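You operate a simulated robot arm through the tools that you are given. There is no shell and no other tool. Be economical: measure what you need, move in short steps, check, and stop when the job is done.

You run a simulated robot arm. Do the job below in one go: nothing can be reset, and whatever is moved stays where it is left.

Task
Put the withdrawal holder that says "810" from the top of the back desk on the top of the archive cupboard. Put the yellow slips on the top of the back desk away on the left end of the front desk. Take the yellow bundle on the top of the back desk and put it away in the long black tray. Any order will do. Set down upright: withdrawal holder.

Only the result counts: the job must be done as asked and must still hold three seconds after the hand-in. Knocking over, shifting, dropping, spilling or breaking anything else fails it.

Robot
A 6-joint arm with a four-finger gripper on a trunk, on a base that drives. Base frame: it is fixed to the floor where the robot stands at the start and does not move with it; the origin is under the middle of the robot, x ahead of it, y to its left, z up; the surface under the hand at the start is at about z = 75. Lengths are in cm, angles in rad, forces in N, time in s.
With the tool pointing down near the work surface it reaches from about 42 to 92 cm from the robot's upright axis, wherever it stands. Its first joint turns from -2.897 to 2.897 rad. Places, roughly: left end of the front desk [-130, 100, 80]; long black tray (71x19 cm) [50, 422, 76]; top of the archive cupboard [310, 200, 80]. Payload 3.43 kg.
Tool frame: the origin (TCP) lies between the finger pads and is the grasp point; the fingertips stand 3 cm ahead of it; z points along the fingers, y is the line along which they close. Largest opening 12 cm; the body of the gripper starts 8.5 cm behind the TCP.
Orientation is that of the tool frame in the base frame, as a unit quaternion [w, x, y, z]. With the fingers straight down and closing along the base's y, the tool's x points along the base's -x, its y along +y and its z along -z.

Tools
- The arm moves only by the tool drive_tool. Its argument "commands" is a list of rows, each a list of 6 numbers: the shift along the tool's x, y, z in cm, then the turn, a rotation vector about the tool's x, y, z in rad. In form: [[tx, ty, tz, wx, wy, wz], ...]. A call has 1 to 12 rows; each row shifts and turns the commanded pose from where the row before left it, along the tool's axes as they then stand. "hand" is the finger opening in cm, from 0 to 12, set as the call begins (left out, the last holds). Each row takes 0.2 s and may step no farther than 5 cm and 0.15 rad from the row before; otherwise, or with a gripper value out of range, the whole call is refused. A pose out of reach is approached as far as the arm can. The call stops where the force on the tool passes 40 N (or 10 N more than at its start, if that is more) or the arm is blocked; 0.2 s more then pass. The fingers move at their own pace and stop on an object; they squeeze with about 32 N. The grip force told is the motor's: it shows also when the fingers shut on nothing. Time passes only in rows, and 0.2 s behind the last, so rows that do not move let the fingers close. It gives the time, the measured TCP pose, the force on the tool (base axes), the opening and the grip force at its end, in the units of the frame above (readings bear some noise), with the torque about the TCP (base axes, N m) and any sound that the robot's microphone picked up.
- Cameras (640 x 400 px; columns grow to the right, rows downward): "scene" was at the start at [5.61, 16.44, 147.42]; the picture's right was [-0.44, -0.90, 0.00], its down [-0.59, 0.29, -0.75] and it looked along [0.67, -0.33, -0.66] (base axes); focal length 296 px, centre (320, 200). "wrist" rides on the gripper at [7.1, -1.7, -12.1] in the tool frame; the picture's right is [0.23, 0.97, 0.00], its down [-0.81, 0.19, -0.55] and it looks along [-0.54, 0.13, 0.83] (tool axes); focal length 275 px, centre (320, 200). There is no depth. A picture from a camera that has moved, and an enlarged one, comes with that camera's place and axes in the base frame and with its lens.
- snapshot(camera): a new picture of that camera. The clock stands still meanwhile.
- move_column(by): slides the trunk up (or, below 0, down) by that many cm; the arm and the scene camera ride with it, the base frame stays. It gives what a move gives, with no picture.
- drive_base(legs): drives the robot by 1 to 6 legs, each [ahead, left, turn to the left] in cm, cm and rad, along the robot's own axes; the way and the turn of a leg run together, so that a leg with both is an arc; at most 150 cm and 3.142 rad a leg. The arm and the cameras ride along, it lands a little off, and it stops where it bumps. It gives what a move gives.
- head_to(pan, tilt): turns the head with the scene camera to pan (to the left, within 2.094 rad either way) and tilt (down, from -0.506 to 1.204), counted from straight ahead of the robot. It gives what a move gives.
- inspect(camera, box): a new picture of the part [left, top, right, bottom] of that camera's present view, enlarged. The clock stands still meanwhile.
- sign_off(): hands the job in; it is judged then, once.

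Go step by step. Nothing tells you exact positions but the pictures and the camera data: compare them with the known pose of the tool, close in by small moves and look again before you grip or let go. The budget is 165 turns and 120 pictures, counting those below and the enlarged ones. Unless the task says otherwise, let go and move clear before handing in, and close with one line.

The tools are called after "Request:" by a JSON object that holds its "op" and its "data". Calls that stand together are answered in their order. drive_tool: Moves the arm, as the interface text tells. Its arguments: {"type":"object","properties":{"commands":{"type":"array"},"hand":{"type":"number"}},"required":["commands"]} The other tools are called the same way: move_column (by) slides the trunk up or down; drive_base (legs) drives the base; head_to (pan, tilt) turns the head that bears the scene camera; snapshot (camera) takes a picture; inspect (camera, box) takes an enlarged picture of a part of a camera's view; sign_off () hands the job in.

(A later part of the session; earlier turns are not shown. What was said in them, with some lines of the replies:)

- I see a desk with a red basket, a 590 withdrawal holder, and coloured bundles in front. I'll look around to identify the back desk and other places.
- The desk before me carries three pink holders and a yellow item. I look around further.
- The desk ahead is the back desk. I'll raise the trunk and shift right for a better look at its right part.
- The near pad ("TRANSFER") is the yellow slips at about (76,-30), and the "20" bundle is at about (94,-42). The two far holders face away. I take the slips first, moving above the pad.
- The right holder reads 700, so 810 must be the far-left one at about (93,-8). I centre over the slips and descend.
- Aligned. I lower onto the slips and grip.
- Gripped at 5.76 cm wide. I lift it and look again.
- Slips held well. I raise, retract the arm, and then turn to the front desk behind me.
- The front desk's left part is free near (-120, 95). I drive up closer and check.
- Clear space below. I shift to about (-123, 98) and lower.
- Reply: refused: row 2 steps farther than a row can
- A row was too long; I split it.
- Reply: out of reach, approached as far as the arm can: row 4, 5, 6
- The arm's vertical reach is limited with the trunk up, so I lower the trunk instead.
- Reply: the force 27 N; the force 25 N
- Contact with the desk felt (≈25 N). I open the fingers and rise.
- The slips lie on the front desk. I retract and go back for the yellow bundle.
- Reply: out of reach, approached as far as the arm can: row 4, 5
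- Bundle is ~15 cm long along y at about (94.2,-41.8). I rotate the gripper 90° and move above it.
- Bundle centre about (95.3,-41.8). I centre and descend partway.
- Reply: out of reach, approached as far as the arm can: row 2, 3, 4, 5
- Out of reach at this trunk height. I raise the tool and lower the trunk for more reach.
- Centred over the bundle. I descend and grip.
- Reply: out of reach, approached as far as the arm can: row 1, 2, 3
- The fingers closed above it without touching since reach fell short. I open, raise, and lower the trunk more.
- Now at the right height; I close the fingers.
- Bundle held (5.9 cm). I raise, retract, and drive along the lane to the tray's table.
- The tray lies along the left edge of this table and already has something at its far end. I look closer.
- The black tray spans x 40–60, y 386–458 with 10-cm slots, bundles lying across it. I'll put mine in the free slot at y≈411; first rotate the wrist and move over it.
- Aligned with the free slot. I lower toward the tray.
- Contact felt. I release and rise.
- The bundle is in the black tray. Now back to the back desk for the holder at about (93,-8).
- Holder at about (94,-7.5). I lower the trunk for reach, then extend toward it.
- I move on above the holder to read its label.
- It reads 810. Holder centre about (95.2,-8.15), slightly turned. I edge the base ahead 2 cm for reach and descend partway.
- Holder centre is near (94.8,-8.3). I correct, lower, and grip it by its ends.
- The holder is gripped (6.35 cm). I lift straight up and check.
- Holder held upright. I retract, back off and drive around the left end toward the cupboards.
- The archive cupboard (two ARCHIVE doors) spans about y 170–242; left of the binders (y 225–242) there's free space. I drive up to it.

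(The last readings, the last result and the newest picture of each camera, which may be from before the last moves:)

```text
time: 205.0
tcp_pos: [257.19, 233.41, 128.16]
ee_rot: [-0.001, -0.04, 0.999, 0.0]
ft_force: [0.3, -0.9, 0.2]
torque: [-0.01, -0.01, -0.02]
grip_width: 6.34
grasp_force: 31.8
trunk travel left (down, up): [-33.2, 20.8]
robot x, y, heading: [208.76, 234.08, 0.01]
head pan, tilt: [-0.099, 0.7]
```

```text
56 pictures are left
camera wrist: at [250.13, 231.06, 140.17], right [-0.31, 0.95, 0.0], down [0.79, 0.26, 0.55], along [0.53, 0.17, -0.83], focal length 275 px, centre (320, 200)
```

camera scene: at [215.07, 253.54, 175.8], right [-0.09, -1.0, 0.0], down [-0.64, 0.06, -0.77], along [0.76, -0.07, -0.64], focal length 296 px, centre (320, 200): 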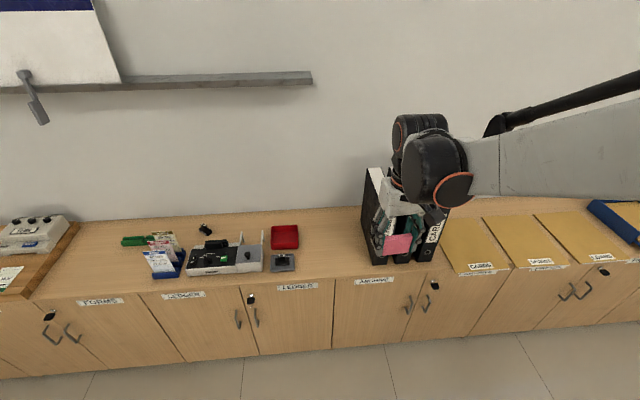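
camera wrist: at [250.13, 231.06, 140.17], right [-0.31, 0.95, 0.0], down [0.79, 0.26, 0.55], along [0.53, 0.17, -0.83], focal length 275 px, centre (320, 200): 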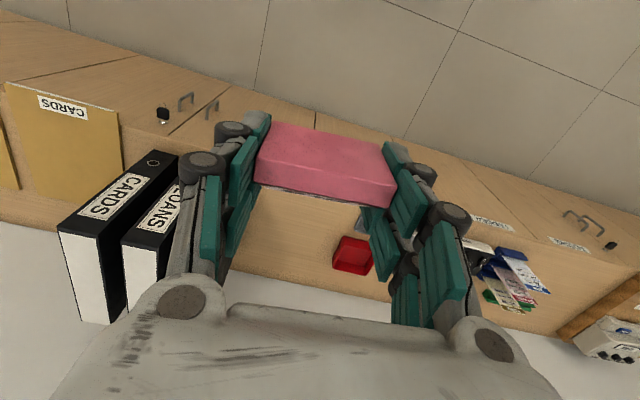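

Free space left of binders at y 223–242, x from 284. The wrist bulges to its right, so I'll approach diagonally from the left to stay clear of the binders.

Request:
{"op": "drive_base", "data": {"legs": [[0, 51, -0.01], [26, 0, 0]]}}

Request:
{"op": "drive_tool", "data": {"commands": [[-0.4, -4.5, 0, 0, 0, 0.015], [-0.4, -4.5, 0, 0, 0, 0.015], [-0.4, -4.5, 0, 0, 0, 0.015], [-0.4, -4.5, 0, 0, 0, 0.015], [-0.4, -4.5, 0, 0, 0, 0.015], [-0.4, -4.5, 0, 0, 0, 0], [-0.4, -4.5, 0, 0, 0, 0], [-0.4, -4.5, 0, 0, 0, 0], [-0.4, -4.5, 0, 0, 0, 0]]}}

Request:
{"op": "head_to", "data": {"pan": -0.6, "tilt": 0.8}}

Request:
{"op": "snapshot", "data": {"camera": "scene"}}

Request:
{"op": "snapshot", "data": {"camera": "wrist"}}

```text
time: 209.5
tcp_pos: [283.34, 283.65, 128.19]
ee_rot: [-0.001, -0.034, 0.999, 0.001]
ft_force: [0.7, -0.9, -1.0]
torque: [-0.01, 0.02, -0.01]
grip_width: 6.33
grasp_force: 32.1
trunk travel left (down, up): [-33.2, 20.8]
robot x, y, heading: [234.6, 285.1, -0.0]
head pan, tilt: [-0.099, 0.7]
```

```text
time: 211.5
tcp_pos: [287.71, 242.93, 128.15]
ee_rot: [0.0, 0.003, 1.0, 0.0]
ft_force: [-0.4, -0.6, -0.7]
torque: [0.05, 0.01, -0.03]
grip_width: 6.34
grasp_force: 31.8
trunk travel left (down, up): [-33.2, 20.8]
robot x, y, heading: [235.23, 284.83, -0.0]
head pan, tilt: [-0.099, 0.7]
```

```text
time: 212.4
tcp_pos: [287.54, 243.15, 128.14]
ee_rot: [0.0, 0.003, 1.0, -0.001]
ft_force: [0.2, 0.7, -1.0]
torque: [-0.03, 0.0, 0.02]
grip_width: 6.32
grasp_force: 31.9
trunk travel left (down, up): [-33.2, 20.8]
robot x, y, heading: [234.67, 285.01, 0.004]
head pan, tilt: [-0.6, 0.799]
```

```text
55 pictures are left
camera scene: at [239.55, 300.47, 174.97], right [-0.56, -0.83, 0.0], down [-0.59, 0.4, -0.7], along [0.58, -0.39, -0.72], focal length 296 px, centre (320, 200)
```

scene: 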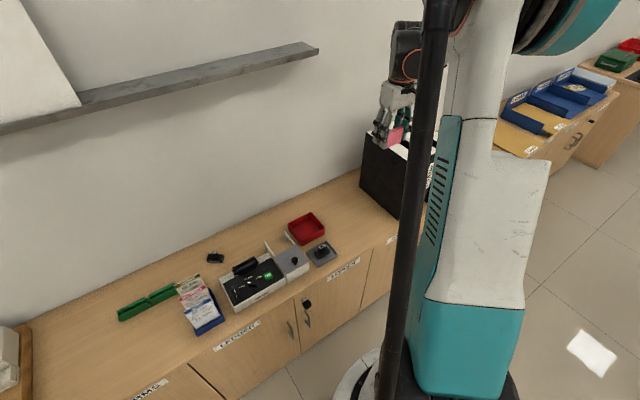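

```text
54 pictures are left
camera wrist: at [280.37, 241.51, 140.18], right [-0.22, 0.97, 0.0], down [0.81, 0.19, 0.55], along [0.54, 0.12, -0.83], focal length 275 px, centre (320, 200)
```

wrist: 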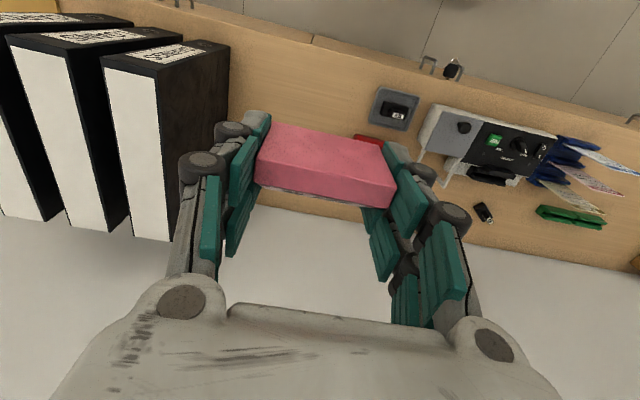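

The spot at (289, 234.8) is clear of the binder (face at y≈224). I shift there and lower partway.

Request:
{"op": "drive_tool", "data": {"commands": [[-0.7, -4.2, 0, 0, 0, 0], [-0.7, -4.2, 0, 0, 0, 0]]}}

Request:
{"op": "move_column", "data": {"by": -20}}

Request:
{"op": "snapshot", "data": {"camera": "scene"}}

Request:
{"op": "snapshot", "data": {"camera": "wrist"}}

```text
time: 213.0
tcp_pos: [289.1, 234.61, 128.07]
ee_rot: [0.0, 0.003, 1.0, 0.0]
ft_force: [0.7, -0.9, -0.5]
torque: [0.02, 0.03, 0.0]
grip_width: 6.32
grasp_force: 32.0
trunk travel left (down, up): [-33.2, 20.8]
robot x, y, heading: [235.05, 285.23, -0.001]
head pan, tilt: [-0.6, 0.799]
```

```text
time: 215.2
tcp_pos: [288.94, 234.73, 108.22]
ee_rot: [0.0, 0.002, 1.0, 0.0]
ft_force: [-0.7, -0.1, -0.4]
torque: [0.0, 0.0, -0.02]
grip_width: 6.33
grasp_force: 31.7
trunk travel left (down, up): [-13.2, 40.8]
robot x, y, heading: [234.82, 285.09, 0.003]
head pan, tilt: [-0.6, 0.799]
```

```text
53 pictures are left
camera scene: at [239.55, 300.45, 154.99], right [-0.57, -0.82, 0.0], down [-0.59, 0.41, -0.7], along [0.57, -0.39, -0.72], focal length 296 px, centre (320, 200)
```

scene: 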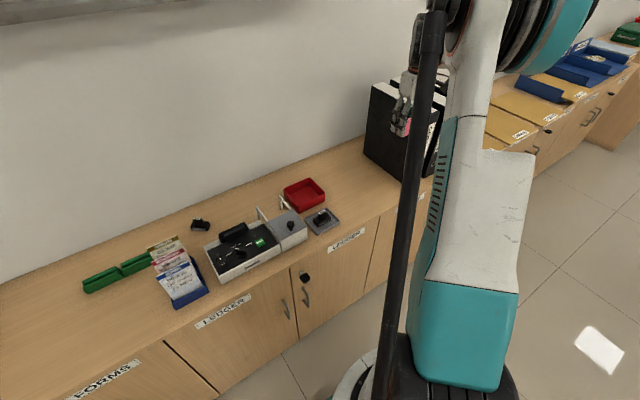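

```text
52 pictures are left
camera wrist: at [281.76, 233.03, 120.17], right [-0.22, 0.97, 0.0], down [0.81, 0.19, 0.55], along [0.54, 0.12, -0.83], focal length 275 px, centre (320, 200)
```

wrist: 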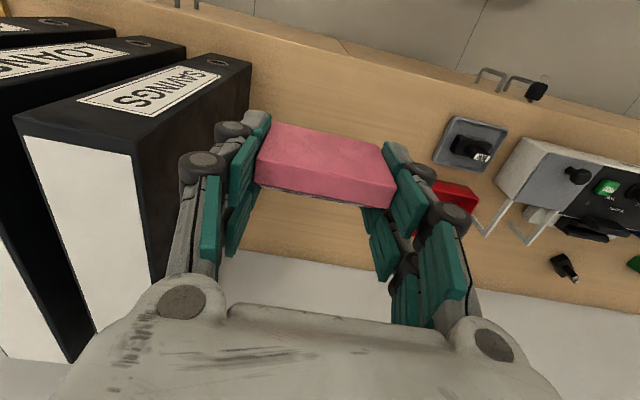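

Binder's left face is at y≈224, top z≈105. I shift 1 cm further from it and lower in steps, checking.

Request:
{"op": "drive_tool", "data": {"commands": [[0.5, 1.2, 3, 0, 0, 0], [0, 0, 4, 0, 0, 0], [0, 0, 4, 0, 0, 0]]}}

Request:
{"op": "head_to", "data": {"pan": -0.3, "tilt": 0.6}}

Request:
{"op": "snapshot", "data": {"camera": "scene"}}

Request:
{"op": "snapshot", "data": {"camera": "wrist"}}

```text
time: 216.0
tcp_pos: [288.53, 235.8, 97.04]
ee_rot: [0.0, 0.003, 1.0, 0.0]
ft_force: [-0.3, -0.7, -1.6]
torque: [0.0, 0.01, -0.01]
grip_width: 6.33
grasp_force: 32.0
trunk travel left (down, up): [-13.2, 40.8]
robot x, y, heading: [234.77, 284.96, -0.0]
head pan, tilt: [-0.6, 0.799]
```

```text
time: 216.8
tcp_pos: [288.41, 235.8, 97.08]
ee_rot: [0.0, 0.002, 1.0, 0.0]
ft_force: [0.3, 1.1, -1.4]
torque: [0.02, 0.01, -0.01]
grip_width: 6.36
grasp_force: 32.4
trunk travel left (down, up): [-13.2, 40.8]
robot x, y, heading: [234.93, 284.72, 0.002]
head pan, tilt: [-0.3, 0.6]
```

```text
51 pictures are left
camera scene: at [241.34, 302.38, 156.66], right [-0.3, -0.95, 0.0], down [-0.54, 0.17, -0.82], along [0.79, -0.24, -0.57], focal length 296 px, centre (320, 200)
```

scene: 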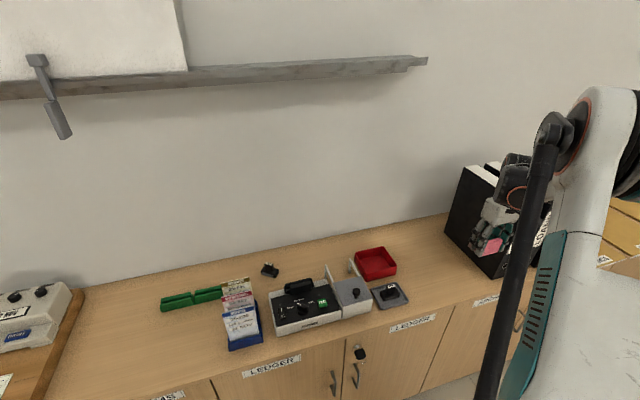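

```text
50 pictures are left
camera wrist: at [281.13, 234.14, 109.15], right [-0.22, 0.97, 0.0], down [0.81, 0.19, 0.55], along [0.54, 0.12, -0.83], focal length 275 px, centre (320, 200)
```

wrist: 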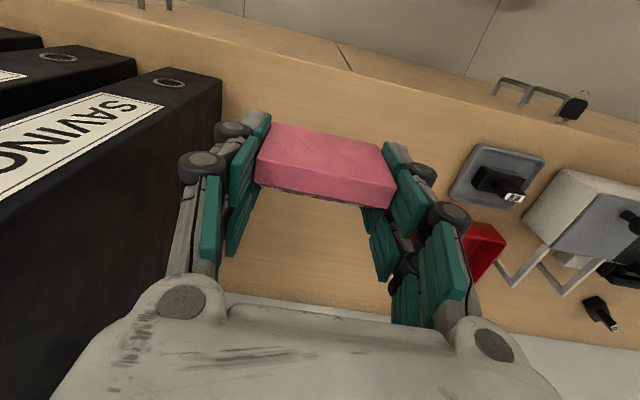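

A cupboard boundary line appears nearer than expected; I inspect it.

Request:
{"op": "inspect", "data": {"camera": "wrist", "box": [200, 0, 440, 150]}}

Request:
{"op": "inspect", "data": {"camera": "scene", "box": [340, 200, 560, 337]}}

```text
2.67 times, centred on (320, 75) of wrist
camera zoom: at [281.13, 234.14, 109.15], right [-0.22, 0.97, 0.0], down [0.81, 0.19, 0.55], along [0.54, 0.12, -0.83], focal length 734 px, centre (320, 533)
```

zoom: 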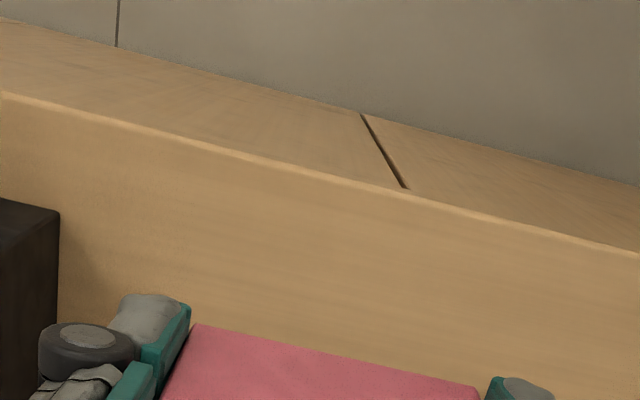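

```text
2.91 times, centred on (450, 268) of scene
camera zoom: at [241.34, 302.38, 156.66], right [-0.3, -0.95, 0.0], down [-0.54, 0.17, -0.82], along [0.79, -0.24, -0.57], focal length 860 px, centre (-58, 1)
```

zoom: 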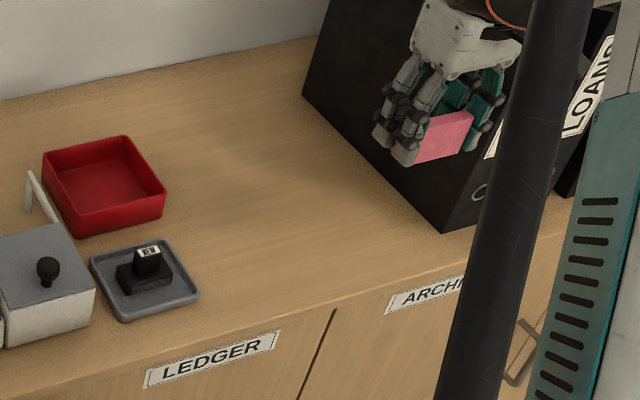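

Surface seems a few cm lower and its edge near x≈286, so I shift to (291, 235) and lower a bit, watching clearance.

Request:
{"op": "drive_tool", "data": {"commands": [[-2.5, -0.8, 2, 0, 0, 0], [0, 0, 4, 0, 0, 0], [0, 0, 3, 0, 0, 0]]}}

Request:
{"op": "snapshot", "data": {"camera": "wrist"}}

Request:
{"op": "inspect", "data": {"camera": "scene", "box": [340, 140, 560, 277]}}

```text
time: 217.6
tcp_pos: [290.95, 235.09, 88.08]
ee_rot: [0.001, 0.003, 1.0, 0.0]
ft_force: [-0.1, 0.2, -0.8]
torque: [-0.02, -0.02, -0.03]
grip_width: 6.35
grasp_force: 32.0
trunk travel left (down, up): [-13.2, 40.8]
robot x, y, heading: [235.24, 285.23, 0.003]
head pan, tilt: [-0.3, 0.6]
```

```text
47 pictures are left
camera wrist: at [283.72, 233.39, 100.08], right [-0.22, 0.97, 0.0], down [0.81, 0.19, 0.55], along [0.54, 0.12, -0.83], focal length 275 px, centre (320, 200)
```

wrist: 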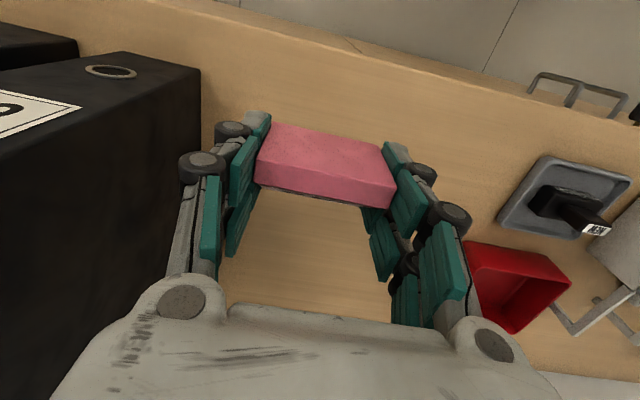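

```text
2.91 times, centred on (450, 208) of scene
camera zoom: at [241.33, 302.38, 156.66], right [-0.3, -0.96, 0.0], down [-0.54, 0.17, -0.82], along [0.79, -0.24, -0.57], focal length 860 px, centre (-58, 175)
```

zoom: 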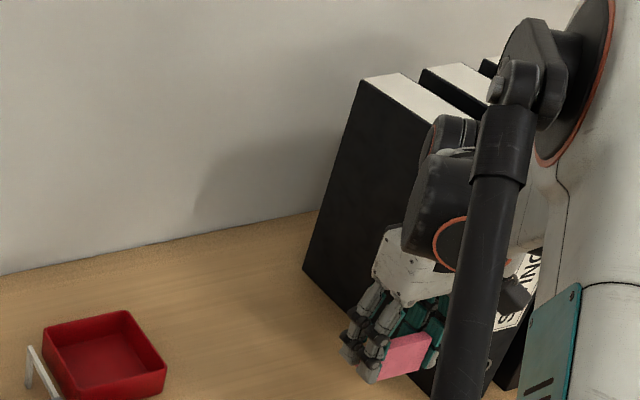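

Request:
{"op": "inspect", "data": {"camera": "wrist", "box": [200, 0, 440, 150]}}

Request:
{"op": "head_to", "data": {"pan": -0.75, "tilt": 0.75}}

Request:
{"op": "snapshot", "data": {"camera": "scene"}}

```text
2.67 times, centred on (320, 75) of wrist
camera zoom: at [283.72, 233.39, 100.08], right [-0.22, 0.97, 0.0], down [0.81, 0.19, 0.55], along [0.54, 0.12, -0.83], focal length 734 px, centre (320, 533)
```

zoom: 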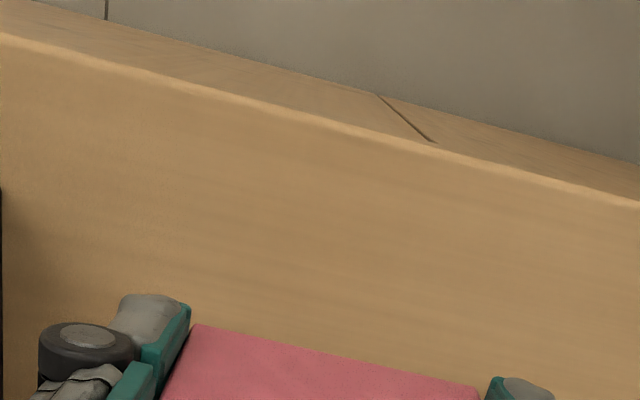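

```text
time: 218.5
tcp_pos: [290.98, 235.05, 88.18]
ee_rot: [0.0, 0.004, 1.0, 0.001]
ft_force: [-0.2, 0.0, -0.9]
torque: [-0.01, -0.01, 0.05]
grip_width: 6.31
grasp_force: 32.7
trunk travel left (down, up): [-13.2, 40.8]
robot x, y, heading: [234.62, 284.82, 0.002]
head pan, tilt: [-0.75, 0.75]
```

```text
44 pictures are left
camera scene: at [238.97, 299.35, 155.38], right [-0.68, -0.73, 0.0], down [-0.5, 0.47, -0.73], along [0.53, -0.5, -0.68], focal length 296 px, centre (320, 200)
```

scene: 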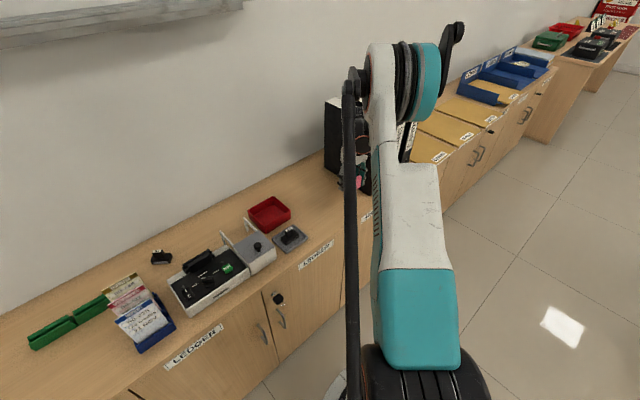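

Boundary is about y≈240, edge x≈285, surface z≈75. The spot is good; I descend further.

Request:
{"op": "drive_tool", "data": {"commands": [[0, -0.4, 3, 0, 0, 0], [0, 0, 2.5, 0, 0, 0], [0, 0, 1.5, 0, 0, 0]]}}

Request:
{"op": "snapshot", "data": {"camera": "wrist"}}

Request:
{"op": "head_to", "data": {"pan": -0.3, "tilt": 0.6}}

Request:
{"op": "inspect", "data": {"camera": "scene", "box": [340, 140, 560, 277]}}

```text
time: 219.3
tcp_pos: [290.97, 234.61, 81.12]
ee_rot: [0.001, 0.003, 1.0, -0.001]
ft_force: [0.5, 0.0, -1.3]
torque: [0.05, -0.02, -0.01]
grip_width: 6.35
grasp_force: 31.5
trunk travel left (down, up): [-13.2, 40.8]
robot x, y, heading: [234.36, 285.0, 0.003]
head pan, tilt: [-0.75, 0.75]
```

```text
43 pictures are left
camera wrist: at [283.79, 232.9, 93.14], right [-0.22, 0.97, 0.0], down [0.81, 0.19, 0.55], along [0.54, 0.12, -0.83], focal length 275 px, centre (320, 200)
```

wrist: 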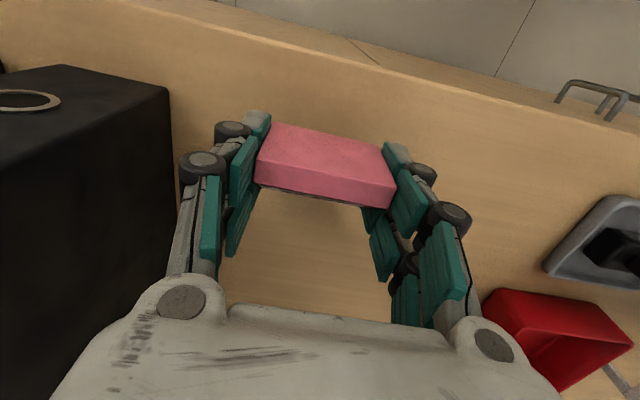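

```text
time: 220.2
tcp_pos: [291.07, 234.69, 81.1]
ee_rot: [-0.001, 0.004, 1.0, 0.0]
ft_force: [-0.9, -0.7, -0.3]
torque: [0.03, 0.0, 0.01]
grip_width: 6.32
grasp_force: 32.4
trunk travel left (down, up): [-13.2, 40.8]
robot x, y, heading: [234.84, 284.9, -0.002]
head pan, tilt: [-0.3, 0.6]
```

```text
2.91 times, centred on (450, 208) of scene
camera zoom: at [241.34, 302.38, 156.66], right [-0.3, -0.95, 0.0], down [-0.54, 0.17, -0.82], along [0.79, -0.24, -0.57], focal length 860 px, centre (-58, 175)
```

zoom: 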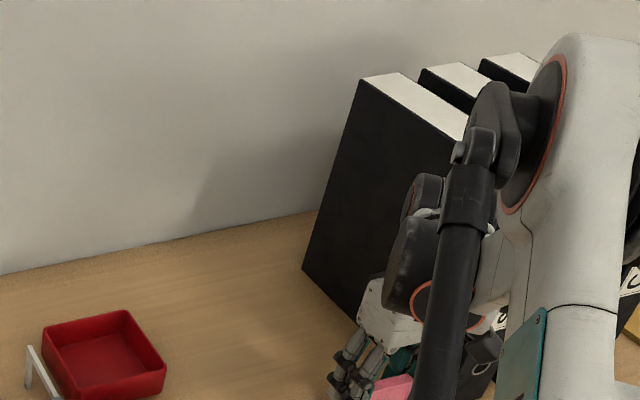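

No contact with the binder; I lower the last bit in small steps until touch.

Request:
{"op": "drive_tool", "data": {"commands": [[0, 0, 1, 0, 0, 0], [0, 0, 0.6, 0, 0, 0], [0, 0, 0.4, 0, 0, 0], [0, 0, 0.3, 0, 0, 0]]}}

```text
time: 221.2
tcp_pos: [290.92, 234.61, 78.78]
ee_rot: [0.0, 0.004, 1.0, -0.001]
ft_force: [-0.3, -0.1, -0.2]
torque: [-0.02, 0.0, 0.0]
grip_width: 6.33
grasp_force: 31.7
trunk travel left (down, up): [-13.2, 40.8]
robot x, y, heading: [235.01, 284.56, -0.002]
head pan, tilt: [-0.3, 0.6]
```

Request:
{"op": "drive_tool", "data": {"commands": [[0, 0, 0.2, 0, 0, 0], [0, 0, 0.2, 0, 0, 0]]}}

```text
time: 221.8
tcp_pos: [290.87, 234.74, 78.45]
ee_rot: [0.0, 0.003, 1.0, 0.0]
ft_force: [1.7, -0.7, 2.6]
torque: [-0.13, -0.03, 0.01]
grip_width: 6.32
grasp_force: 32.0
trunk travel left (down, up): [-13.2, 40.8]
robot x, y, heading: [234.63, 284.86, 0.001]
head pan, tilt: [-0.3, 0.6]
```

Just touching. A hair lower to seat it, then release gently.

Request:
{"op": "drive_tool", "data": {"commands": [[0, 0, 0.15, 0, 0, 0]]}}

Request:
{"op": "drive_tool", "data": {"commands": [[0, 0, 0, 0, 0, 0], [0, 0, 0, 0, 0, 0]], "hand": 7.8}}

Request:
{"op": "snapshot", "data": {"camera": "wrist"}}

```text
time: 222.2
tcp_pos: [291.0, 234.69, 78.42]
ee_rot: [0.0, 0.004, 1.0, -0.001]
ft_force: [4.3, -3.7, 20.9]
torque: [-0.08, -0.1, 0.02]
grip_width: 6.33
grasp_force: 32.9
trunk travel left (down, up): [-13.2, 40.8]
robot x, y, heading: [235.06, 284.95, 0.0]
head pan, tilt: [-0.3, 0.6]
```

```text
time: 222.8
tcp_pos: [290.97, 234.69, 78.21]
ee_rot: [0.0, 0.004, 1.0, 0.0]
ft_force: [-0.1, 0.5, 0.7]
torque: [0.02, -0.01, 0.0]
grip_width: 7.81
grasp_force: 0.0
trunk travel left (down, up): [-13.2, 40.8]
robot x, y, heading: [234.73, 285.17, -0.002]
head pan, tilt: [-0.3, 0.6]
```

```text
41 pictures are left
camera wrist: at [283.75, 233.0, 90.32], right [-0.22, 0.97, 0.0], down [0.81, 0.19, 0.55], along [0.54, 0.12, -0.83], focal length 275 px, centre (320, 200)
```

wrist: 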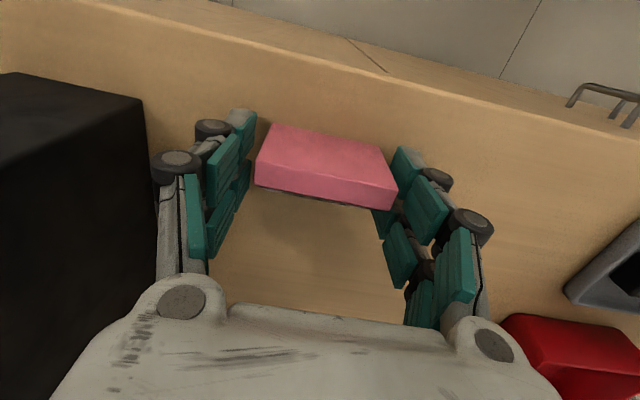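

Released cleanly. I rise straight up and look.

Request:
{"op": "drive_tool", "data": {"commands": [[0, 0, -2, 0, 0, 0], [0, 0, -4, 0, 0, 0], [0, 0, -4, 0, 0, 0], [0, 0, -4, 0, 0, 0], [0, 0, -4, 0, 0, 0]]}}

Request:
{"op": "move_column", "data": {"by": 30}}

Request:
{"op": "snapshot", "data": {"camera": "wrist"}}

Request:
{"op": "drive_tool", "data": {"commands": [[0, 4.5, 0, 0, 0, 0], [0, 4.5, 0, 0, 0, 0], [0, 4.5, 0, 0, 0, 0], [0, 4.5, 0, 0, 0, 0], [0, 4.5, 0, 0, 0, 0], [0, 4.5, 0, 0, 0, 0], [0, 4.5, 0, 0, 0, 0], [0, 4.5, 0, 0, 0, 0], [0, 4.5, 0, 0, 0, 0]]}}

Request:
{"op": "drive_base", "data": {"legs": [[-40, 0, 0]]}}

Request:
{"op": "head_to", "data": {"pan": -0.5, "tilt": 0.6}}

Request:
{"op": "snapshot", "data": {"camera": "scene"}}

```text
time: 224.0
tcp_pos: [291.09, 234.69, 96.27]
ee_rot: [0.001, 0.003, 1.0, -0.001]
ft_force: [-0.2, -0.2, 0.3]
torque: [0.03, -0.01, -0.06]
grip_width: 7.82
grasp_force: 0.1
trunk travel left (down, up): [-13.2, 40.8]
robot x, y, heading: [235.24, 284.78, 0.005]
head pan, tilt: [-0.3, 0.6]
```

```text
time: 227.0
tcp_pos: [291.03, 234.52, 126.31]
ee_rot: [0.0, 0.004, 1.0, 0.0]
ft_force: [0.3, 0.2, -0.6]
torque: [0.0, -0.02, 0.01]
grip_width: 7.79
grasp_force: 0.0
trunk travel left (down, up): [-43.2, 10.8]
robot x, y, heading: [234.83, 284.55, -0.002]
head pan, tilt: [-0.3, 0.6]
```

```text
40 pictures are left
camera wrist: at [283.84, 232.99, 138.24], right [-0.22, 0.97, 0.0], down [0.81, 0.19, 0.55], along [0.54, 0.12, -0.83], focal length 275 px, centre (320, 200)
```

wrist: 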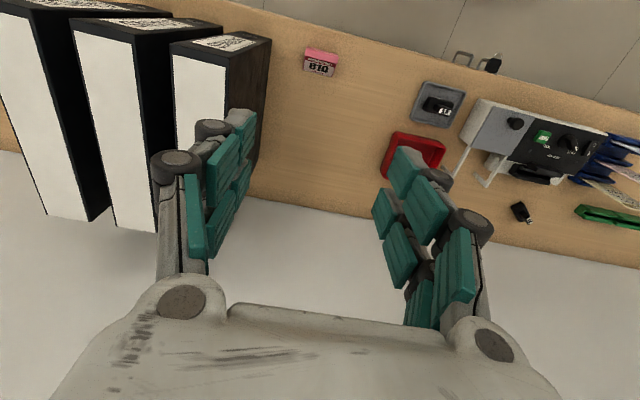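

```text
time: 229.0
tcp_pos: [291.18, 275.36, 126.11]
ee_rot: [0.0, 0.003, 1.0, 0.0]
ft_force: [-0.6, 0.3, -1.1]
torque: [-0.05, -0.02, 0.0]
grip_width: 7.79
grasp_force: 0.3
trunk travel left (down, up): [-43.2, 10.8]
robot x, y, heading: [234.61, 284.62, -0.005]
head pan, tilt: [-0.3, 0.6]
```

```text
time: 231.5
tcp_pos: [250.98, 275.11, 126.21]
ee_rot: [0.001, 0.002, 1.0, 0.0]
ft_force: [-0.5, -0.3, 0.6]
torque: [-0.01, -0.03, 0.01]
grip_width: 7.79
grasp_force: 0.0
trunk travel left (down, up): [-43.2, 10.8]
robot x, y, heading: [194.44, 284.66, 0.0]
head pan, tilt: [-0.3, 0.6]
```

```text
time: 232.2
tcp_pos: [251.02, 275.29, 126.07]
ee_rot: [0.0, 0.002, 1.0, 0.001]
ft_force: [0.1, -0.1, -0.6]
torque: [-0.01, 0.03, 0.02]
grip_width: 7.79
grasp_force: 0.2
trunk travel left (down, up): [-43.2, 10.8]
robot x, y, heading: [194.54, 284.74, -0.003]
head pan, tilt: [-0.499, 0.6]
```

```text
39 pictures are left
camera scene: at [200.45, 300.81, 186.66], right [-0.48, -0.88, 0.0], down [-0.5, 0.27, -0.82], along [0.72, -0.39, -0.57], focal length 296 px, centre (320, 200)
```

scene: 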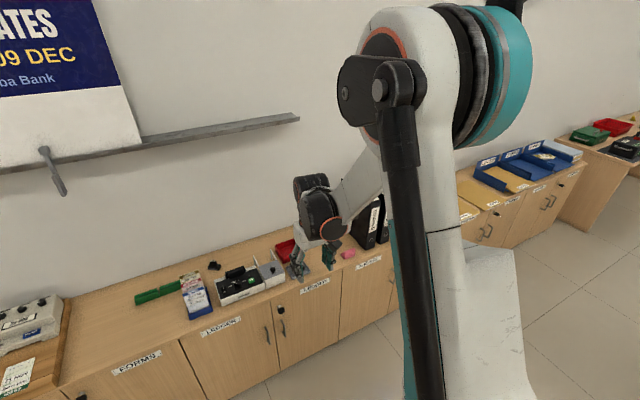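

Request:
{"op": "inspect", "data": {"camera": "scene", "box": [270, 190, 430, 290]}}

```text
4.00 times, centred on (350, 240) of scene
camera zoom: at [200.45, 300.81, 186.66], right [-0.48, -0.88, 0.0], down [-0.5, 0.27, -0.82], along [0.72, -0.39, -0.57], focal length 1183 px, centre (200, 40)
```

zoom: 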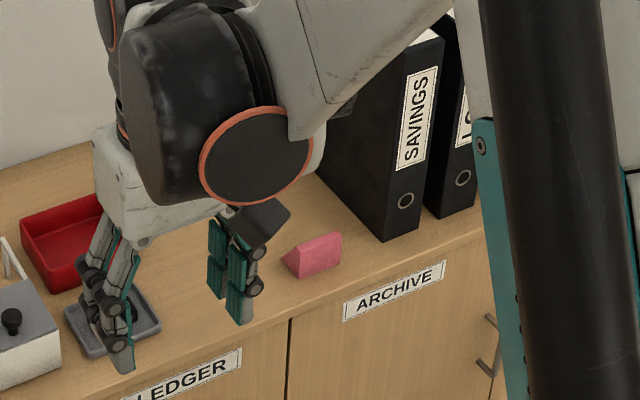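

The 810 holder stands upright on the archive cupboard, the bundle lies in the black tray, the slips lie on the front desk, and the gripper is clear. Handing in.

Request:
{"op": "sign_off", "data": {}}

```text
The job is handed in.
```

The job is done and handed in. The 810 holder stands upright on top of the archive cupboard, the yellow slips are on the left end of the front desk, and the yellow bundle is in the long black tray.
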